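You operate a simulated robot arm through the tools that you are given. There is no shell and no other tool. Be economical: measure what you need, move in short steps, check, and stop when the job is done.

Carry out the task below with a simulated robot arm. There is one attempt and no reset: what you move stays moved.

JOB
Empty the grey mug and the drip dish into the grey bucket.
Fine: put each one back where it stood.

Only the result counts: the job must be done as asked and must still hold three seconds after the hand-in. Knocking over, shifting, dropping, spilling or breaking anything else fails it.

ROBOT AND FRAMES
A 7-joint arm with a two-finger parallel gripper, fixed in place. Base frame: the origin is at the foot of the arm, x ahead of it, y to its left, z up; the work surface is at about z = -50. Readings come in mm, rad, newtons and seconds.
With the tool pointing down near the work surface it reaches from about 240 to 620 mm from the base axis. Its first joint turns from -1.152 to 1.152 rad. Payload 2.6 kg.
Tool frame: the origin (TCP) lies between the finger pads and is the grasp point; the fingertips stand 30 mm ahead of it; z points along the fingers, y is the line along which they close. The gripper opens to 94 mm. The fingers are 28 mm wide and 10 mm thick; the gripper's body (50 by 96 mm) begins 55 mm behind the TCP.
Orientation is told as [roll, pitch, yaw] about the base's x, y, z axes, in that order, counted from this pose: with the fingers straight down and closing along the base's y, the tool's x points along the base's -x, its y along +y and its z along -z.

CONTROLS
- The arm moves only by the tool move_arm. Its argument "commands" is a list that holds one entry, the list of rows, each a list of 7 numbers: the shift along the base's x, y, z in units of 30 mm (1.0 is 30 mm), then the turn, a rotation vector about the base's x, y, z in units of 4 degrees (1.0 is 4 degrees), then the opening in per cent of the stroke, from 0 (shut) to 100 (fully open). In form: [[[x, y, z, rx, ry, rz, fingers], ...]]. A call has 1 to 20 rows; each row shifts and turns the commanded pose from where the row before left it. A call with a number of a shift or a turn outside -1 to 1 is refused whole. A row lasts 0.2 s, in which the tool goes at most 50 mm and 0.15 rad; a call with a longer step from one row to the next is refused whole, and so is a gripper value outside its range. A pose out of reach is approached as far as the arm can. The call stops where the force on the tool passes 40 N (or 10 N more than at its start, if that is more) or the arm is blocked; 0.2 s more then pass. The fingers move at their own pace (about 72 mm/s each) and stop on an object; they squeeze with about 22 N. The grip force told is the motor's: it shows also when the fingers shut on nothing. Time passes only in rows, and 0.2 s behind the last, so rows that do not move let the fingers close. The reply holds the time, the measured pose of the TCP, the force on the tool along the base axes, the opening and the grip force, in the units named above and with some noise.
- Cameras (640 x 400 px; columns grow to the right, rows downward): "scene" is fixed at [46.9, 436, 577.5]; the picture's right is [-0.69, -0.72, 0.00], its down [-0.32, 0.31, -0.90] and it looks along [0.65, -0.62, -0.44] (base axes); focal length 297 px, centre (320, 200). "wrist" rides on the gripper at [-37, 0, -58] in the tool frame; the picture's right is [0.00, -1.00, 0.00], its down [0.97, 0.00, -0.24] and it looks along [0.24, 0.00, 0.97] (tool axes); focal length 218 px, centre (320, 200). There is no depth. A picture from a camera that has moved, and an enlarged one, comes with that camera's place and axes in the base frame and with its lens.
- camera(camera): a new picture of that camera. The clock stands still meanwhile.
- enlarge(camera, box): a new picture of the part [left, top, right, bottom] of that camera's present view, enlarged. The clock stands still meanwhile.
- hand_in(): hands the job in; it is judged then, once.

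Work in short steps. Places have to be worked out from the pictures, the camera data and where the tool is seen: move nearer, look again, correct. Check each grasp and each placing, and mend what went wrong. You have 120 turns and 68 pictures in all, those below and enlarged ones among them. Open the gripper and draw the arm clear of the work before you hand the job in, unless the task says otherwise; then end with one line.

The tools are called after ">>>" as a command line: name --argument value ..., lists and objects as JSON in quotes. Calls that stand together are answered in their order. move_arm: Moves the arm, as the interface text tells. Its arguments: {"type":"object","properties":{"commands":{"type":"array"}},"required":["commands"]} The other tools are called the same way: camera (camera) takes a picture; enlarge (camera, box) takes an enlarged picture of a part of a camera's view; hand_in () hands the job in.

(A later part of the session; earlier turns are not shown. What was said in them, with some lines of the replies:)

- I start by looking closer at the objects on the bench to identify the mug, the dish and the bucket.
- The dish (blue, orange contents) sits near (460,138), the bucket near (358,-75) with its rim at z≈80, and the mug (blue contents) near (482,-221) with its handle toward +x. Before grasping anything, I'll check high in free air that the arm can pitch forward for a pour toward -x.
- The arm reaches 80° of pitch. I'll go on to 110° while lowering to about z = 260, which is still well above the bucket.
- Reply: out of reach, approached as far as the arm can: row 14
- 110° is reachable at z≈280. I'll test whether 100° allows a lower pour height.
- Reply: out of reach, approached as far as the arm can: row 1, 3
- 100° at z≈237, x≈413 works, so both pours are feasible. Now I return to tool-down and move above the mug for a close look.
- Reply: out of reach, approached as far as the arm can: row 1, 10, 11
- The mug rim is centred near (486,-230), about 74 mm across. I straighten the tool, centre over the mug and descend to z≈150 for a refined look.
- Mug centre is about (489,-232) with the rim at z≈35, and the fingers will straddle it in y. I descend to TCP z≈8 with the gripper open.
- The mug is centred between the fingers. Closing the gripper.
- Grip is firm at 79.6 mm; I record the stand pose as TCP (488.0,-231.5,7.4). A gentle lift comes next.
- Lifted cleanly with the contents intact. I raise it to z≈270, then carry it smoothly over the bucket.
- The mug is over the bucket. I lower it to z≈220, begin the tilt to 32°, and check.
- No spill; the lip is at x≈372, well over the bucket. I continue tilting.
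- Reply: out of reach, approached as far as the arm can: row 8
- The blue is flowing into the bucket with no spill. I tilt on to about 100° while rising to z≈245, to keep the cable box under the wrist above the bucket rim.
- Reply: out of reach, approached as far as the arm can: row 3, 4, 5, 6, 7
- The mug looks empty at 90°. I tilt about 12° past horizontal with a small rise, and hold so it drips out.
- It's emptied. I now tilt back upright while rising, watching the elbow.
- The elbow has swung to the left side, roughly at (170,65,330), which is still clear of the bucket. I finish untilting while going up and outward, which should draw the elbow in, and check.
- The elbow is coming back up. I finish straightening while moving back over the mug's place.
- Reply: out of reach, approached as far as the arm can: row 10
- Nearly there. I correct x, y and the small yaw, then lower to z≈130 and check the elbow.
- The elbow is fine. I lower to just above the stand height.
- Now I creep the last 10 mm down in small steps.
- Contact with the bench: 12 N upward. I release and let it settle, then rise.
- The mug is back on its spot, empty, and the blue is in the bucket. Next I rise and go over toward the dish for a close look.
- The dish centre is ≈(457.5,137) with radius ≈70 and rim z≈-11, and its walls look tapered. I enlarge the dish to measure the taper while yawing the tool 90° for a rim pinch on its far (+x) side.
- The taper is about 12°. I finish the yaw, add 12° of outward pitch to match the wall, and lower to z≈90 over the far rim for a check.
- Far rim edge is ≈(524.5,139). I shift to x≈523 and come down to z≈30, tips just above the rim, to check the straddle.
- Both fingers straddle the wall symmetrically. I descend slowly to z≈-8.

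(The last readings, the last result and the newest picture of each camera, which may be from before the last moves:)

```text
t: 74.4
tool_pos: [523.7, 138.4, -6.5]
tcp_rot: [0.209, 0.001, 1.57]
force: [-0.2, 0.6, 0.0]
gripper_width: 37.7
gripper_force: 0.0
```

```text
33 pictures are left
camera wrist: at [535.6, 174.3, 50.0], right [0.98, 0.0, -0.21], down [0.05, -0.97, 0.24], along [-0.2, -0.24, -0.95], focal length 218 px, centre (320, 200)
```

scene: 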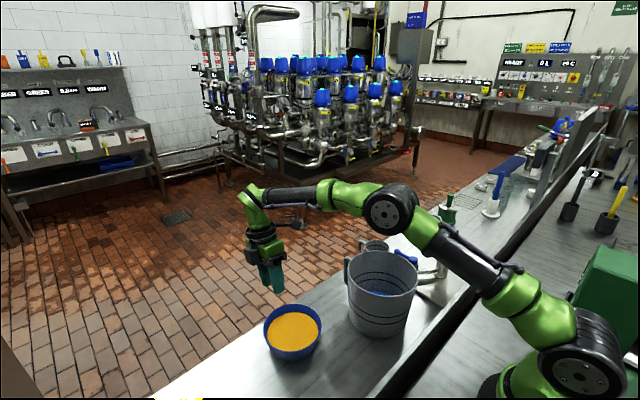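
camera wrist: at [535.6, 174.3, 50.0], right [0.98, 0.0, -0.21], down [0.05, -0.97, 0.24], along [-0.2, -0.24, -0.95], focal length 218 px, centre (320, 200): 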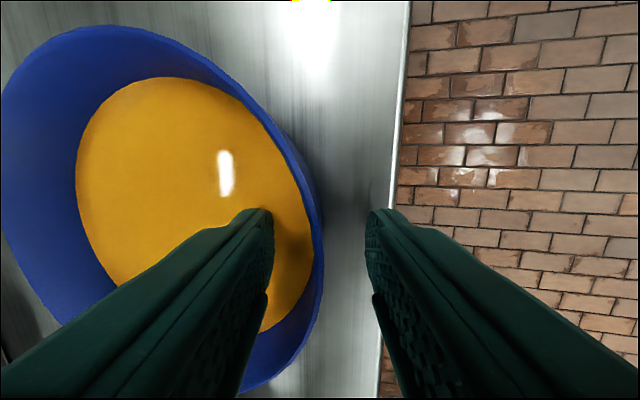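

The wall is centred within about 1 mm. I nudge 1 mm inward and close the fingers gradually.

>>> move_arm --commands '[[[-0.035, 0, 0, 0, 0, 0, 30], [0, 0, 0, 0, 0, 0, 20], [0, 0, 0, 0, 0, 0, 15], [0, 0, 0, 0, 0, 0, 11], [0, 0, 0, 0, 0, 0, 9], [0, 0, 0, 0, 0, 0, 7], [0, 0, 0, 0, 0, 0, 5], [0, 0, 0, 0, 0, 0, 3], [0, 0, 0, 0, 0, 0, 1], [0, 0, 0, 0, 0, 0, 0], [0, 0, 0, 0, 0, 0, 0]]]'

>>> camera --camera "wrist"

>>> enlarge --camera "scene" --box '[258, 295, 328, 365]'

```text
t: 76.8
tool_pos: [521.8, 137.3, -6.3]
tcp_rot: [0.21, -0.001, 1.569]
force: [0.5, 0.6, 2.8]
gripper_width: 7.7
gripper_force: 22.2
```

```text
32 pictures are left
camera wrist: at [534.4, 174.4, 50.1], right [0.98, 0.0, -0.21], down [0.05, -0.97, 0.24], along [-0.2, -0.24, -0.95], focal length 218 px, centre (320, 200)
```

wrist: 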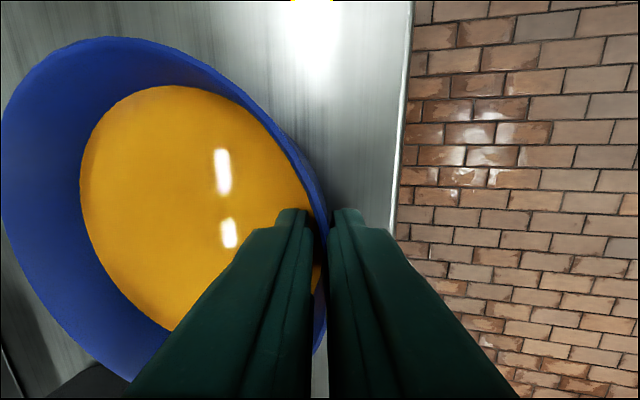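

```text
5.71 times, centred on (293, 330) of scene
camera zoom: at [46.9, 436.0, 577.6], right [-0.69, -0.72, 0.0], down [-0.32, 0.31, -0.9], along [0.65, -0.62, -0.44], focal length 1695 px, centre (474, -543)
```

zoom: 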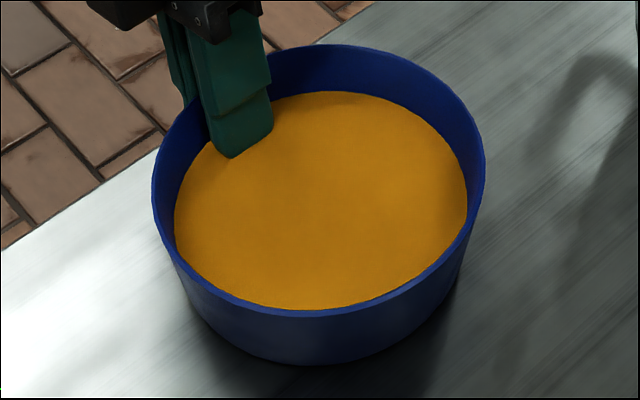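

The pinch is firm at 7.7 mm. The dish shifted or tilted by only a few mm, and I'll correct that on replacing it. I lift slowly and check for droop.

>>> move_arm --commands '[[[0, 0, 0.05, 0, 0, 0, 0], [0, 0, 0.1, 0, 0, 0, 0], [0, 0, 0.15, 0, 0, 0, 0], [0, 0, 0.2, 0, 0, 0, 0], [0, 0, 0.2, 0, 0, 0, 0], [0, 0, 0.2, 0, 0, 0, 0], [0, 0, 0.1, 0, 0, 0, 0], [0, 0, 0, 0, 0, 0, 0]]]'

>>> camera --camera "wrist"

>>> enlarge --camera "scene" --box '[240, 265, 340, 365]'

```text
t: 78.6
tool_pos: [521.5, 138.8, 23.9]
tcp_rot: [0.211, 0.001, 1.568]
force: [-0.5, -0.2, -2.9]
gripper_width: 7.9
gripper_force: 22.1
```

```text
30 pictures are left
camera wrist: at [534.5, 175.1, 79.7], right [0.98, 0.0, -0.21], down [0.05, -0.97, 0.24], along [-0.2, -0.24, -0.95], focal length 218 px, centre (320, 200)
```

wrist: 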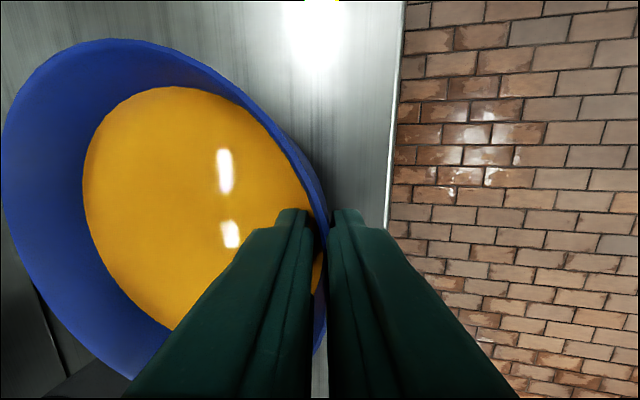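

```text
4.00 times, centred on (290, 315) of scene
camera zoom: at [46.9, 436.0, 577.5], right [-0.69, -0.72, 0.0], down [-0.32, 0.31, -0.9], along [0.65, -0.62, -0.44], focal length 1186 px, centre (440, -260)
```

zoom: 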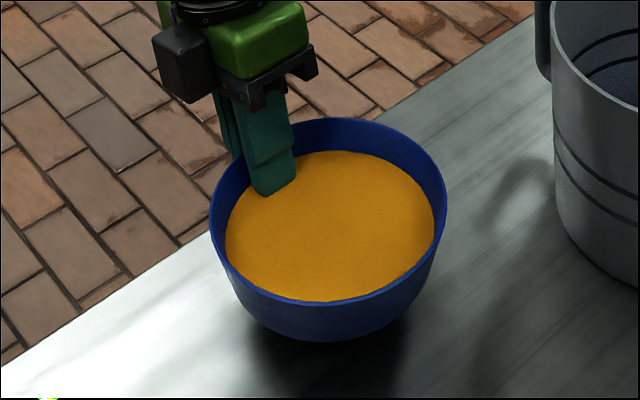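

Steady with no droop. I raise to z≈250 smoothly.

>>> move_arm --commands '[[[0, 0, 0.15, 0, 0, 0, 0], [0, 0, 0.3, 0, 0, 0, 0], [0, 0, 0.4, 0, 0, 0, 0], [0, 0, 0.45, 0, 0, 0, 0], [0, 0, 0.45, 0, 0, 0, 0], [0, 0, 0.45, 0, 0, 0, 0], [0, 0, 0.45, 0, 0, 0, 0], [0, 0, 0.45, 0, 0, 0, 0], [0, 0, 0.45, 0, 0, 0, 0], [0, 0, 0.45, 0, 0, 0, 0], [0, 0, 0.45, 0, 0, 0, 0], [0, 0, 0.45, 0, 0, 0, 0], [0, 0, 0.45, 0, 0, 0, 0], [0, 0, 0.45, 0, 0, 0, 0], [0, 0, 0.45, 0, 0, 0, 0], [0, 0, 0.45, 0, 0, 0, 0], [0, 0, 0.4, 0, 0, 0, 0], [0, 0, 0.3, 0, 0, 0, 0], [0, 0, 0.15, 0, 0, 0, 0], [0, 0, 0, 0, 0, 0, 0]]]'

>>> move_arm --commands '[[[0, -0.15, 0, 0, 0, 0, 0], [0, -0.3, 0, 0, 0, 0, 0], [0, -0.4, 0, 0, 0, 0, 0], [0, -0.45, 0, 0, 0, 0, 0], [0, -0.45, 0, 0, 0, 0, 0], [0, -0.45, 0, 0, 0, 0, 0], [0, -0.45, 0, 0, 0, 0, 0], [0, -0.45, 0, 0, 0, 0, 0], [0, -0.45, 0, 0, 0, 0, 0], [0, -0.45, 0, 0, 0, 0, 0], [0, -0.45, 0, 0, 0, 0, 0], [0, -0.45, 0, 0, 0, 0, 0], [0, -0.45, 0, 0, 0, 0, 0], [0, -0.45, 0, 0, 0, 0, 0], [0, -0.45, 0, 0, 0, 0, 0], [0, -0.4, 0, 0, 0, 0, 0], [0, -0.35, 0, 0, 0, 0, 0], [0, -0.2, 0, 0, 0, 0, 0], [0, -0.1, 0, 0, 0, 0, 0], [0, 0, 0, 0, 0, 0, 0]]]'

>>> camera --camera "scene"

>>> camera --camera "wrist"

```text
t: 82.8
tool_pos: [520.6, 137.7, 248.1]
tcp_rot: [0.207, 0.001, 1.567]
force: [0.5, 0.6, -3.6]
gripper_width: 8.1
gripper_force: 21.6
```

```text
t: 87.0
tool_pos: [523.1, -81.2, 250.2]
tcp_rot: [0.209, 0.0, 1.568]
force: [-0.6, 1.1, -3.0]
gripper_width: 8.0
gripper_force: 22.1
```

```text
28 pictures are left
```

scene: 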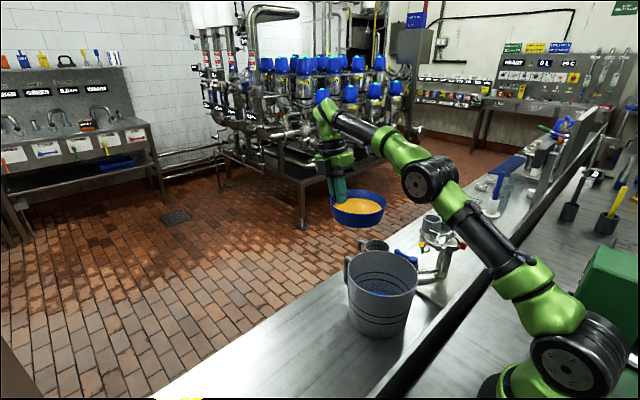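

```text
27 pictures are left
camera wrist: at [534.1, -45.1, 306.6], right [0.98, 0.0, -0.21], down [0.05, -0.97, 0.24], along [-0.2, -0.24, -0.95], focal length 218 px, centre (320, 200)
```

wrist: 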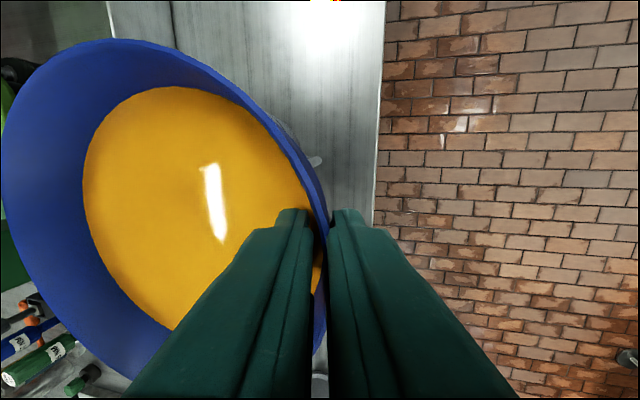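

The dish is level over the bucket side with its lip at x≈382. I start tilting, shifting TCP back so the lip stays over the bucket.

>>> move_arm --commands '[[[0, 0.1, -0.1, 0, -0.4, 0, 0], [0, 0.08, -0.1, 0, -0.6, 0, 0], [0, 0, -0.1, 0, -0.6, 0, 0], [0, 0, 0, 0, -0.6, 0, 0], [-0.05, 0, 0, 0, -0.6, 0, 0], [-0.05, 0, 0, 0, -0.6, 0, 0], [-0.07, 0, 0, 0, -0.6, 0, 0], [-0.08, 0, 0, 0, -0.6, 0, 0], [-0.08, 0, 0, 0, -0.6, 0, 0], [-0.1, 0, 0, 0, -0.6, 0, 0], [-0.1, 0, 0, 0, -0.6, 0, 0], [-0.1, 0, 0, 0, -0.6, 0, 0], [-0.1, 0, 0, 0, -0.4, 0, 0], [0, 0, 0, 0, 0, 0, 0]]]'

>>> camera --camera "scene"

```text
t: 90.0
tool_pos: [500.9, -75.7, 238.9]
tcp_rot: [-0.308, 0.0, 1.567]
force: [-0.6, 0.9, -3.5]
gripper_width: 7.8
gripper_force: 21.8
```

```text
26 pictures are left
```

scene: 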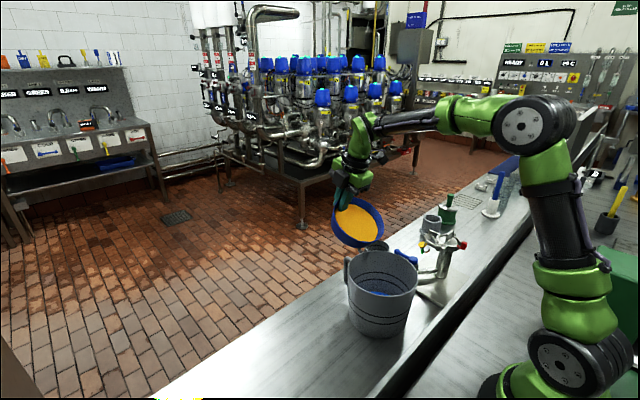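

Tilt is 30° and the elbow is in a good posture. I continue to about 60° with the matching x shift.

>>> move_arm --commands '[[[-0.1, 0, 0, 0, -0.5, 0, 0], [-0.12, 0, 0, 0, -0.6, 0, 0], [-0.12, 0, 0, 0, -0.6, 0, 0], [-0.13, 0, 0, 0, -0.6, 0, 0], [-0.13, 0, 0, 0, -0.6, 0, 0], [-0.13, 0, 0, 0, -0.6, 0, 0], [-0.14, 0, 0, 0, -0.6, 0, 0], [-0.14, 0, 0, 0, -0.6, 0, 0], [-0.15, 0, 0, 0, -0.6, 0, 0], [-0.16, 0, 0, 0, -0.6, 0, 0], [-0.17, 0, 0, 0, -0.6, 0, 0], [-0.17, 0, 0, 0, -0.6, 0, 0], [0, 0, 0, 0, -0.5, 0, 0], [0, 0, 0, 0, 0, 0, 0]]]'

>>> camera --camera "scene"

```text
t: 93.0
tool_pos: [450.6, -76.2, 240.7]
tcp_rot: [-0.838, 0.001, 1.57]
force: [0.1, -0.3, -1.8]
gripper_width: 7.6
gripper_force: 22.2
```

```text
25 pictures are left
```

scene: 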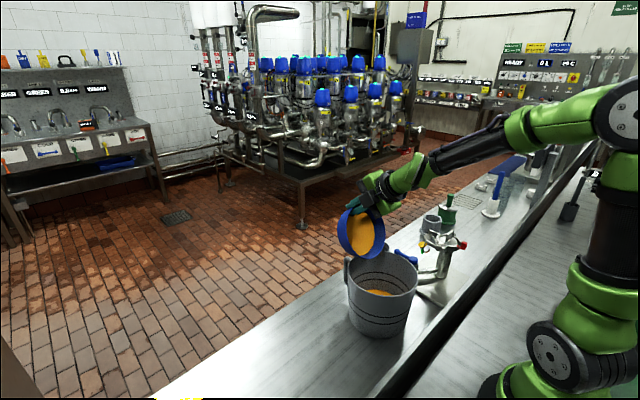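

Orange is flowing into the bucket. I continue to about 92° and ease TCP to x≈395, z≈252.

>>> move_arm --commands '[[[-0.1, 0, 0.03, 0, -0.5, 0, 0], [-0.15, 0, 0.04, 0, -0.6, 0, 0], [-0.15, 0, 0.04, 0, -0.6, 0, 0], [-0.15, 0, 0.04, 0, -0.6, 0, 0], [-0.15, 0, 0.04, 0, -0.6, 0, 0], [-0.15, 0, 0.04, 0, -0.6, 0, 0], [-0.15, 0, 0.04, 0, -0.6, 0, 0], [-0.15, 0, 0.04, 0, -0.6, 0, 0], [-0.15, 0, 0.03, 0, -0.6, 0, 0], [-0.15, 0, 0.03, 0, -0.6, 0, 0], [-0.15, 0, 0.03, 0, -0.6, 0, 0], [-0.15, 0, 0.03, 0, -0.6, 0, 0], [-0.1, 0, 0, 0, -0.6, 0, 0], [0, 0, 0, 0, -0.5, 0, 0], [0, 0, 0, 0, 0, 0, 0]]]'

>>> camera --camera "scene"

>>> camera --camera "wrist"

```text
t: 96.2
tool_pos: [420.4, -72.1, 294.2]
tcp_rot: [-1.259, 0.083, 1.539]
force: [1.2, 0.2, -1.2]
gripper_width: 8.0
gripper_force: 22.6
out of reach, approached as far as the arm can: row 2, 3, 4, 5, 6, 7, 8, 9
```

```text
24 pictures are left
```

scene: 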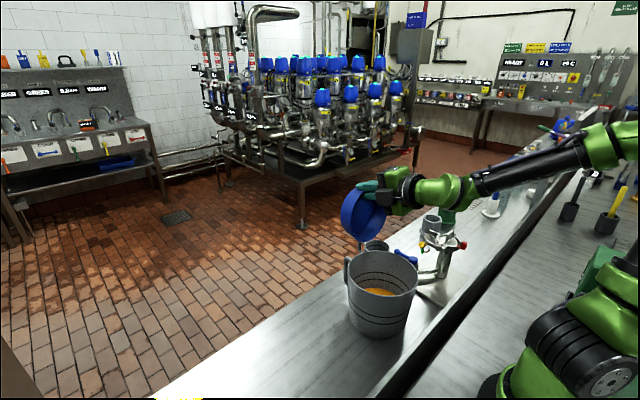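

```text
23 pictures are left
camera wrist: at [365.0, -31.8, 309.4], right [0.31, 0.07, 0.95], down [-0.26, -0.95, 0.15], along [0.92, -0.29, -0.28], focal length 218 px, centre (320, 200)
```

wrist: 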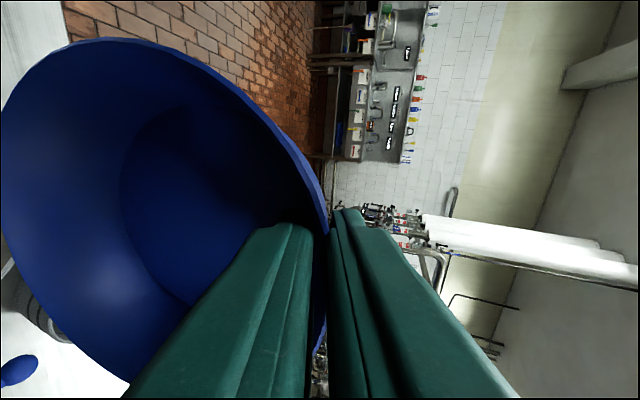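

The dish looks empty at about 84°. I tilt a little further at this height to make sure, then hold.

>>> move_arm --commands '[[[0, 0, 0.1, 0, -0.5, 0, 0], [0, 0, 0.1, 0, -0.5, 0, 0], [0, 0, 0.1, 0, -0.5, 0, 0], [0, 0, 0, 0, -0.5, 0, 0], [0, 0, 0, 0, -0.5, 0, 0], [0, 0, 0, 0, 0, 0, 0], [0, 0, 0, 0, 0, 0, 0], [0, 0, 0, 0, 0, 0, 0], [0, 0, 0, 0, 0, 0, 0]]]'

>>> camera --camera "scene"

```text
t: 98.2
tool_pos: [419.8, -72.4, 303.5]
tcp_rot: [-1.438, 0.077, 1.524]
force: [-0.2, 0.4, -0.3]
gripper_width: 8.1
gripper_force: 22.4
```

```text
22 pictures are left
```

scene: 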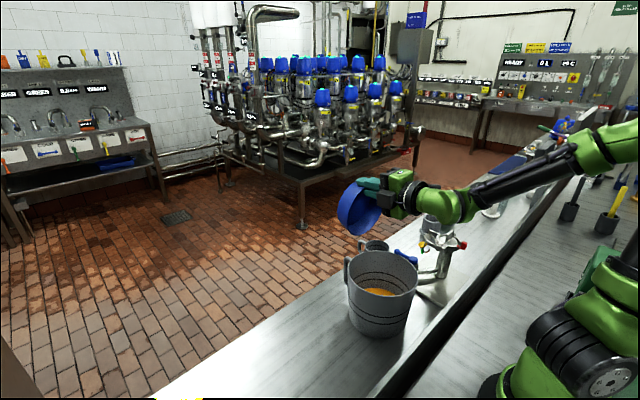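

Emptied. I now tilt back upright while moving outward, keeping high.

>>> move_arm --commands '[[[0.1, 0, 0.1, 0, 0.8, 0, 0], [0.15, 0, 0, 0, 1, 0, 0], [0.15, 0, 0, 0, 1, 0, 0], [0.15, 0, 0, 0, 1, 0, 0], [0.15, 0, 0, 0, 1, 0, 0], [0.15, 0, 0, 0, 1, 0, 0], [0.15, 0, 0, 0, 1, 0, 0], [0.15, 0, 0, 0, 1, 0, 0], [0.15, 0, 0, 0, 1, 0, 0], [0.15, 0, 0, 0, 1, 0, 0], [0.2, 0, 0, 0, 1, 0, 0], [0.2, 0, 0, 0, 1, 0, 0], [0.2, 0, 0, 0, 1, 0, 0], [0.2, 0, 0, 0, 1, 0, 0], [0.2, 0, 0, 0, 1, 0, 0], [0.2, 0, 0, 0, 1, 0, 0], [0.2, 0, 0, 0, 1, 0, 0], [0.2, 0, 0, 0, 1, 0, 0], [0.2, 0, 0, 0, 1, 0, 0], [0, 0, 0, 0, 1, 0, 0]]]'

>>> camera --camera "scene"

```text
t: 102.4
tool_pos: [515.5, -72.1, 305.9]
tcp_rot: [-0.048, 0.059, 1.636]
force: [0.6, 0.3, -1.2]
gripper_width: 7.7
gripper_force: 21.7
```

```text
21 pictures are left
```

scene: 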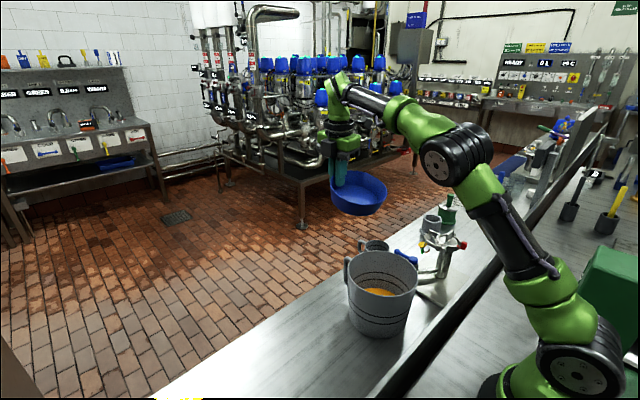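

Upright nearly. I carry the dish back toward its place while correcting orientation to the grasp attitude.

>>> move_arm --commands '[[[0, 0.2, 0, 0.2, 0.9, -0.3, 0], [0, 0.4, 0, 0.2, 0.9, -0.3, 0], [0, 0.5, 0, 0.2, 0.9, -0.3, 0], [0, 0.5, 0, 0, 0.98, -0.07, 0], [0, 0.5, 0, 0, 0, 0, 0], [0, 0.5, 0, 0, 0, 0, 0], [0, 0.5, 0, 0, 0, 0, 0], [0, 0.5, 0, 0, 0, 0, 0], [0, 0.5, 0, 0, 0, 0, 0], [0, 0.5, 0, 0, 0, 0, 0], [0.1, 0.5, 0, 0, 0, 0, 0], [0.1, 0.5, 0, 0, 0, 0, 0], [0, 0.5, 0, 0, 0, 0, 0], [0, 0.5, 0, 0, 0, 0, 0], [0, 0.3, 0, 0, 0, 0, 0], [0, 0.1, 0, 0, 0, 0, 0], [0, 0, 0, 0, 0, 0, 0]]]'

```text
t: 106.0
tool_pos: [499.5, 133.7, 294.6]
tcp_rot: [0.204, 0.009, 1.575]
force: [-0.2, 0.2, -0.7]
gripper_width: 8.0
gripper_force: 21.8
out of reach, approached as far as the arm can: row 4, 11, 14
```

At this height x is limited, so I lower to z≈100, correcting x and y as reach opens up.

>>> move_arm --commands '[[[0, 0.14, -0.5, 0.12, 0.07, -0.1, 0], [0, 0, -0.7, 0, 0, 0, 0], [0, 0, -0.7, 0, 0, 0, 0], [0.1, 0, -0.7, 0, 0, 0, 0], [0.15, 0, -0.7, 0, 0, 0, 0], [0.15, 0, -0.7, 0, 0, 0, 0], [0.15, 0, -0.7, 0, 0, 0, 0], [0.15, 0, -0.7, 0, 0, 0, 0], [0.05, 0, -0.6, 0, 0, 0, 0], [0, 0, -0.4, 0, 0, 0, 0], [0, 0, 0, 0, 0, 0, 0]]]'

>>> camera --camera "scene"

```text
t: 108.4
tool_pos: [524.6, 137.8, 101.4]
tcp_rot: [0.208, 0.002, 1.569]
force: [-0.9, -0.3, -1.7]
gripper_width: 8.4
gripper_force: 21.8
```

```text
20 pictures are left
```

scene: 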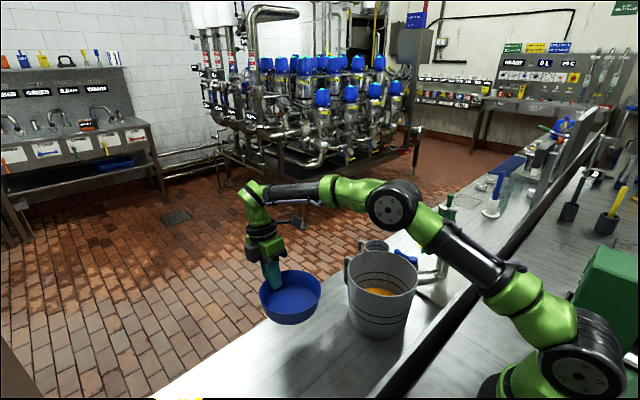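

Attitude matches. I lower to z≈3, just above the bench contact, and compare with the original picture.

>>> move_arm --commands '[[[-0.09, 0, -0.4, 0, 0, 0, 0], [0, 0, -0.5, 0, 0, 0, 0], [0, 0, -0.5, 0, 0, 0, 0], [0, 0, -0.5, 0, 0, 0, 0], [0, 0, -0.5, 0, 0, 0, 0], [0, 0, -0.4, 0, 0, 0, 0], [0, 0, -0.3, 0, 0, 0, 0], [0, 0, -0.18, 0, 0, 0, 0], [0, 0, 0, 0, 0, 0, 0]]]'

>>> enlarge --camera "scene" --box '[258, 295, 328, 365]'

```text
t: 110.4
tool_pos: [521.7, 137.9, 2.5]
tcp_rot: [0.21, 0.002, 1.568]
force: [0.8, 0.5, -1.4]
gripper_width: 8.1
gripper_force: 22.0
```

```text
5.71 times, centred on (293, 330) of scene
camera zoom: at [46.9, 436.0, 577.5], right [-0.69, -0.72, 0.0], down [-0.32, 0.31, -0.9], along [0.65, -0.62, -0.44], focal length 1695 px, centre (474, -543)
```

zoom: 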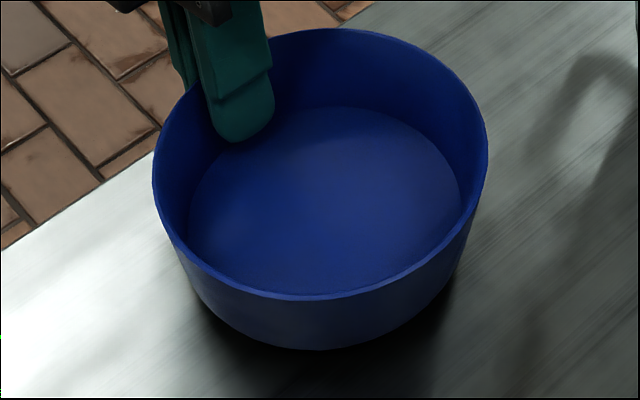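

Empty and aligned. I creep down to the grasp height, watching the force.

>>> move_arm --commands '[[[0, 0, -0.1, 0, 0, 0, 0], [0, 0, -0.08, 0, 0, 0, 0], [0, 0, -0.06, 0, 0, 0, 0], [0, 0, -0.04, 0, 0, 0, 0], [0, 0, 0, 0, 0, 0, 0]]]'

>>> enlarge --camera "scene" --box '[258, 295, 328, 365]'

```text
t: 111.6
tool_pos: [522.9, 137.7, -4.4]
tcp_rot: [0.21, 0.003, 1.569]
force: [0.3, 0.2, -1.2]
gripper_width: 8.1
gripper_force: 21.5
```

```text
5.71 times, centred on (293, 330) of scene
camera zoom: at [46.9, 436.0, 577.5], right [-0.69, -0.72, 0.0], down [-0.32, 0.31, -0.9], along [0.65, -0.62, -0.44], focal length 1695 px, centre (474, -543)
```

zoom: 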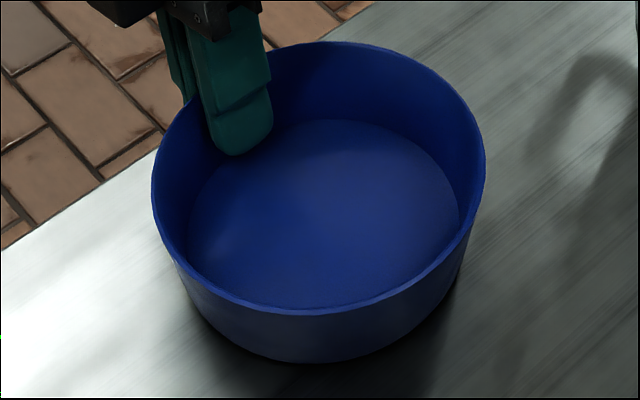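

About 2 mm to go. I lower until contact.

>>> move_arm --commands '[[[0, 0, -0.03, 0, 0, 0, 0], [0, 0, -0.03, 0, 0, 0, 0], [0, 0, -0.02, 0, 0, 0, 0], [0, 0, 0, 0, 0, 0, 0]]]'

```text
t: 112.6
tool_pos: [522.4, 136.6, -7.2]
tcp_rot: [0.208, 0.004, 1.571]
force: [-1.1, 0.3, 5.6]
gripper_width: 8.1
gripper_force: 21.8
```

Contact at 5.6 N. I open gradually to 40% and look.

>>> move_arm --commands '[[[0, 0, 0, 0, 0, 0, 12], [0, 0, 0, 0, 0, 0, 18], [0, 0, 0, 0, 0, 0, 25], [0, 0, 0, 0, 0, 0, 33], [0, 0, 0, 0, 0, 0, 40], [0, 0, 0, 0, 0, 0, 40]]]'

>>> enlarge --camera "scene" --box '[258, 295, 328, 365]'

```text
t: 114.0
tool_pos: [522.6, 138.0, -7.4]
tcp_rot: [0.21, 0.002, 1.57]
force: [-0.2, 0.0, 0.5]
gripper_width: 37.6
gripper_force: 0.2
```

```text
5.71 times, centred on (293, 330) of scene
camera zoom: at [46.9, 436.0, 577.5], right [-0.69, -0.72, 0.0], down [-0.32, 0.31, -0.9], along [0.65, -0.62, -0.44], focal length 1695 px, centre (474, -543)
```

zoom: 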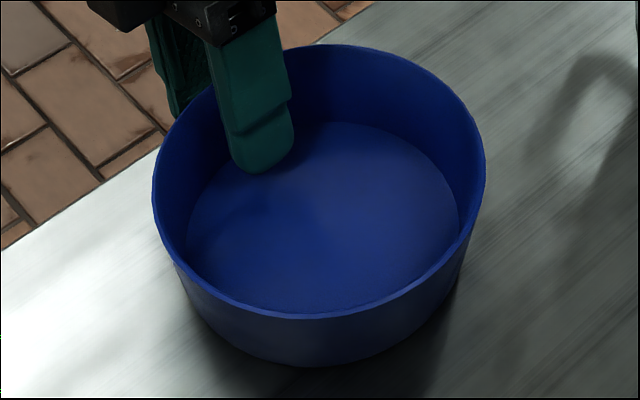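

The dish rests about 4 mm off its original spot (≈+2 x, -3.5 y compared with the first picture). I regrip lightly, shift it back, and release.

>>> move_arm --commands '[[[0, 0, 0, 0, 0, 0, 25], [0, 0, 0, 0, 0, 0, 15], [0, 0, 0, 0, 0, 0, 10], [0, 0, 0, 0, 0, 0, 7], [0, 0, 0, 0, 0, 0, 4], [0, 0, 0, 0, 0, 0, 0], [0, 0, 0, 0, 0, 0, 0], [0, 0, 0.06, 0, 0, 0, 0], [-0.03, 0.06, 0, 0, 0, 0, 0], [-0.03, 0.06, 0, 0, 0, 0, 0], [0, 0, 0, 0, 0, 0, 0]]]'

>>> enlarge --camera "scene" --box '[258, 295, 328, 365]'

```text
t: 116.4
tool_pos: [520.4, 142.1, -5.6]
tcp_rot: [0.21, 0.001, 1.568]
force: [0.1, -0.1, -0.1]
gripper_width: 7.9
gripper_force: 21.6
```

```text
5.71 times, centred on (293, 330) of scene
camera zoom: at [46.9, 436.0, 577.5], right [-0.69, -0.72, 0.0], down [-0.32, 0.31, -0.9], along [0.65, -0.62, -0.44], focal length 1695 px, centre (474, -543)
```

zoom: 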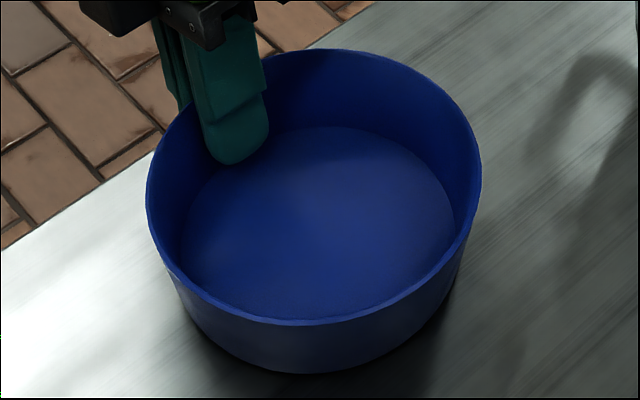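

It now matches the original picture within about 1 mm. I lower the last 1.5 mm, release gradually, and withdraw along the wall.

>>> move_arm --commands '[[[0, 0, -0.05, 0, 0, 0, 0], [0, 0, 0, 0, 0, 0, 12], [0, 0, 0, 0, 0, 0, 18], [0, 0, 0, 0, 0, 0, 25], [0, 0, 0, 0, 0, 0, 33], [0, 0, 0, 0, 0, 0, 40], [0, 0, 0, 0, 0, 0, 40]]]'

>>> move_arm --commands '[[[0, 0, 0.3, 0, 0, 0, 40], [0, 0, 0.5, 0, 0, 0, 40], [0, 0, 0.6, 0, 0, 0, 40], [0, 0, 0.7, 0, 0, 0, 40], [0, 0, 0.8, 0, 0, 0, 40], [0, 0, 0.8, 0, -1, 0, 40], [0, 0, 0.8, 0, -1, 0, 40], [-0.3, 0, 0.8, 0, -1, 0, 60], [-0.3, 0, 0.8, 0, 0, -1, 80], [-0.3, 0, 0.8, 0, 0, -1, 100], [-0.3, 0, 0.8, 0, 0, -1, 100], [-0.3, 0, 0.8, 0, 0, -1, 100], [0, 0, 0.6, 0, 0, 0, 100], [0, 0, 0, 0, 0, 0, 100]]]'

>>> enlarge --camera "scene" --box '[258, 295, 328, 365]'

>>> camera --camera "scene"

>>> enlarge --camera "scene" --box '[320, 200, 480, 300]'

```text
t: 118.0
tool_pos: [520.5, 141.2, -6.7]
tcp_rot: [0.211, 0.0, 1.569]
force: [0.3, 0.1, 0.8]
gripper_width: 37.7
gripper_force: 0.1
```

```text
t: 121.0
tool_pos: [475.2, 142.5, 264.9]
tcp_rot: [-0.001, 0.0, 1.291]
force: [0.1, 0.5, 0.7]
gripper_width: 93.9
gripper_force: 0.0
```

```text
5.71 times, centred on (293, 330) of scene
camera zoom: at [46.9, 436.0, 577.5], right [-0.69, -0.72, 0.0], down [-0.32, 0.31, -0.9], along [0.65, -0.62, -0.44], focal length 1695 px, centre (474, -543)
```

zoom: 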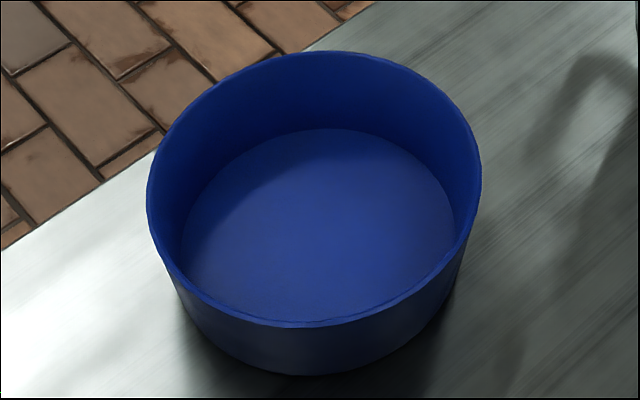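

```text
14 pictures are left
```

scene: 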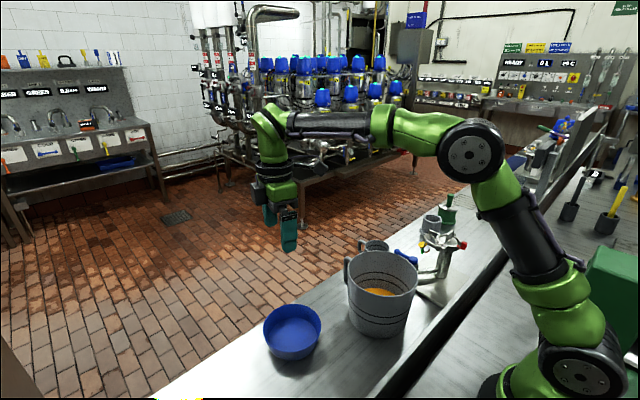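

```text
4.00 times, centred on (400, 250) of scene
camera zoom: at [46.9, 436.0, 577.5], right [-0.69, -0.72, 0.0], down [-0.32, 0.31, -0.9], along [0.65, -0.62, -0.44], focal length 1186 px, centre (0, 0)
```

zoom: 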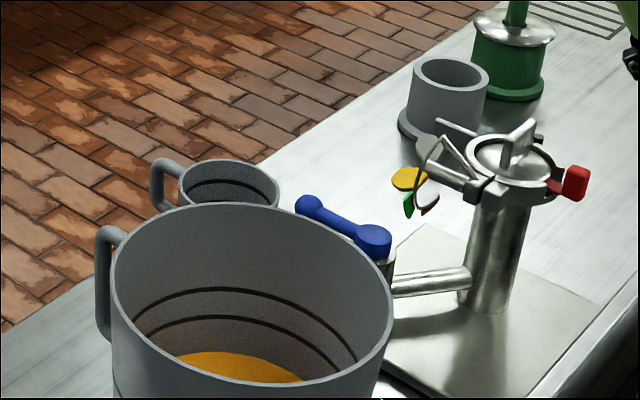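

The mug and the dish are both empty and back on their spots, the contents are in the bucket, nothing else has moved, and the gripper is open and clear. Handing in.

>>> hand_in

```text
The job is handed in.
```

I emptied the grey mug and the drip dish into the grey bucket and put each back where it stood, within about 1 mm in the pictures; I saw no spills and nothing else moved.
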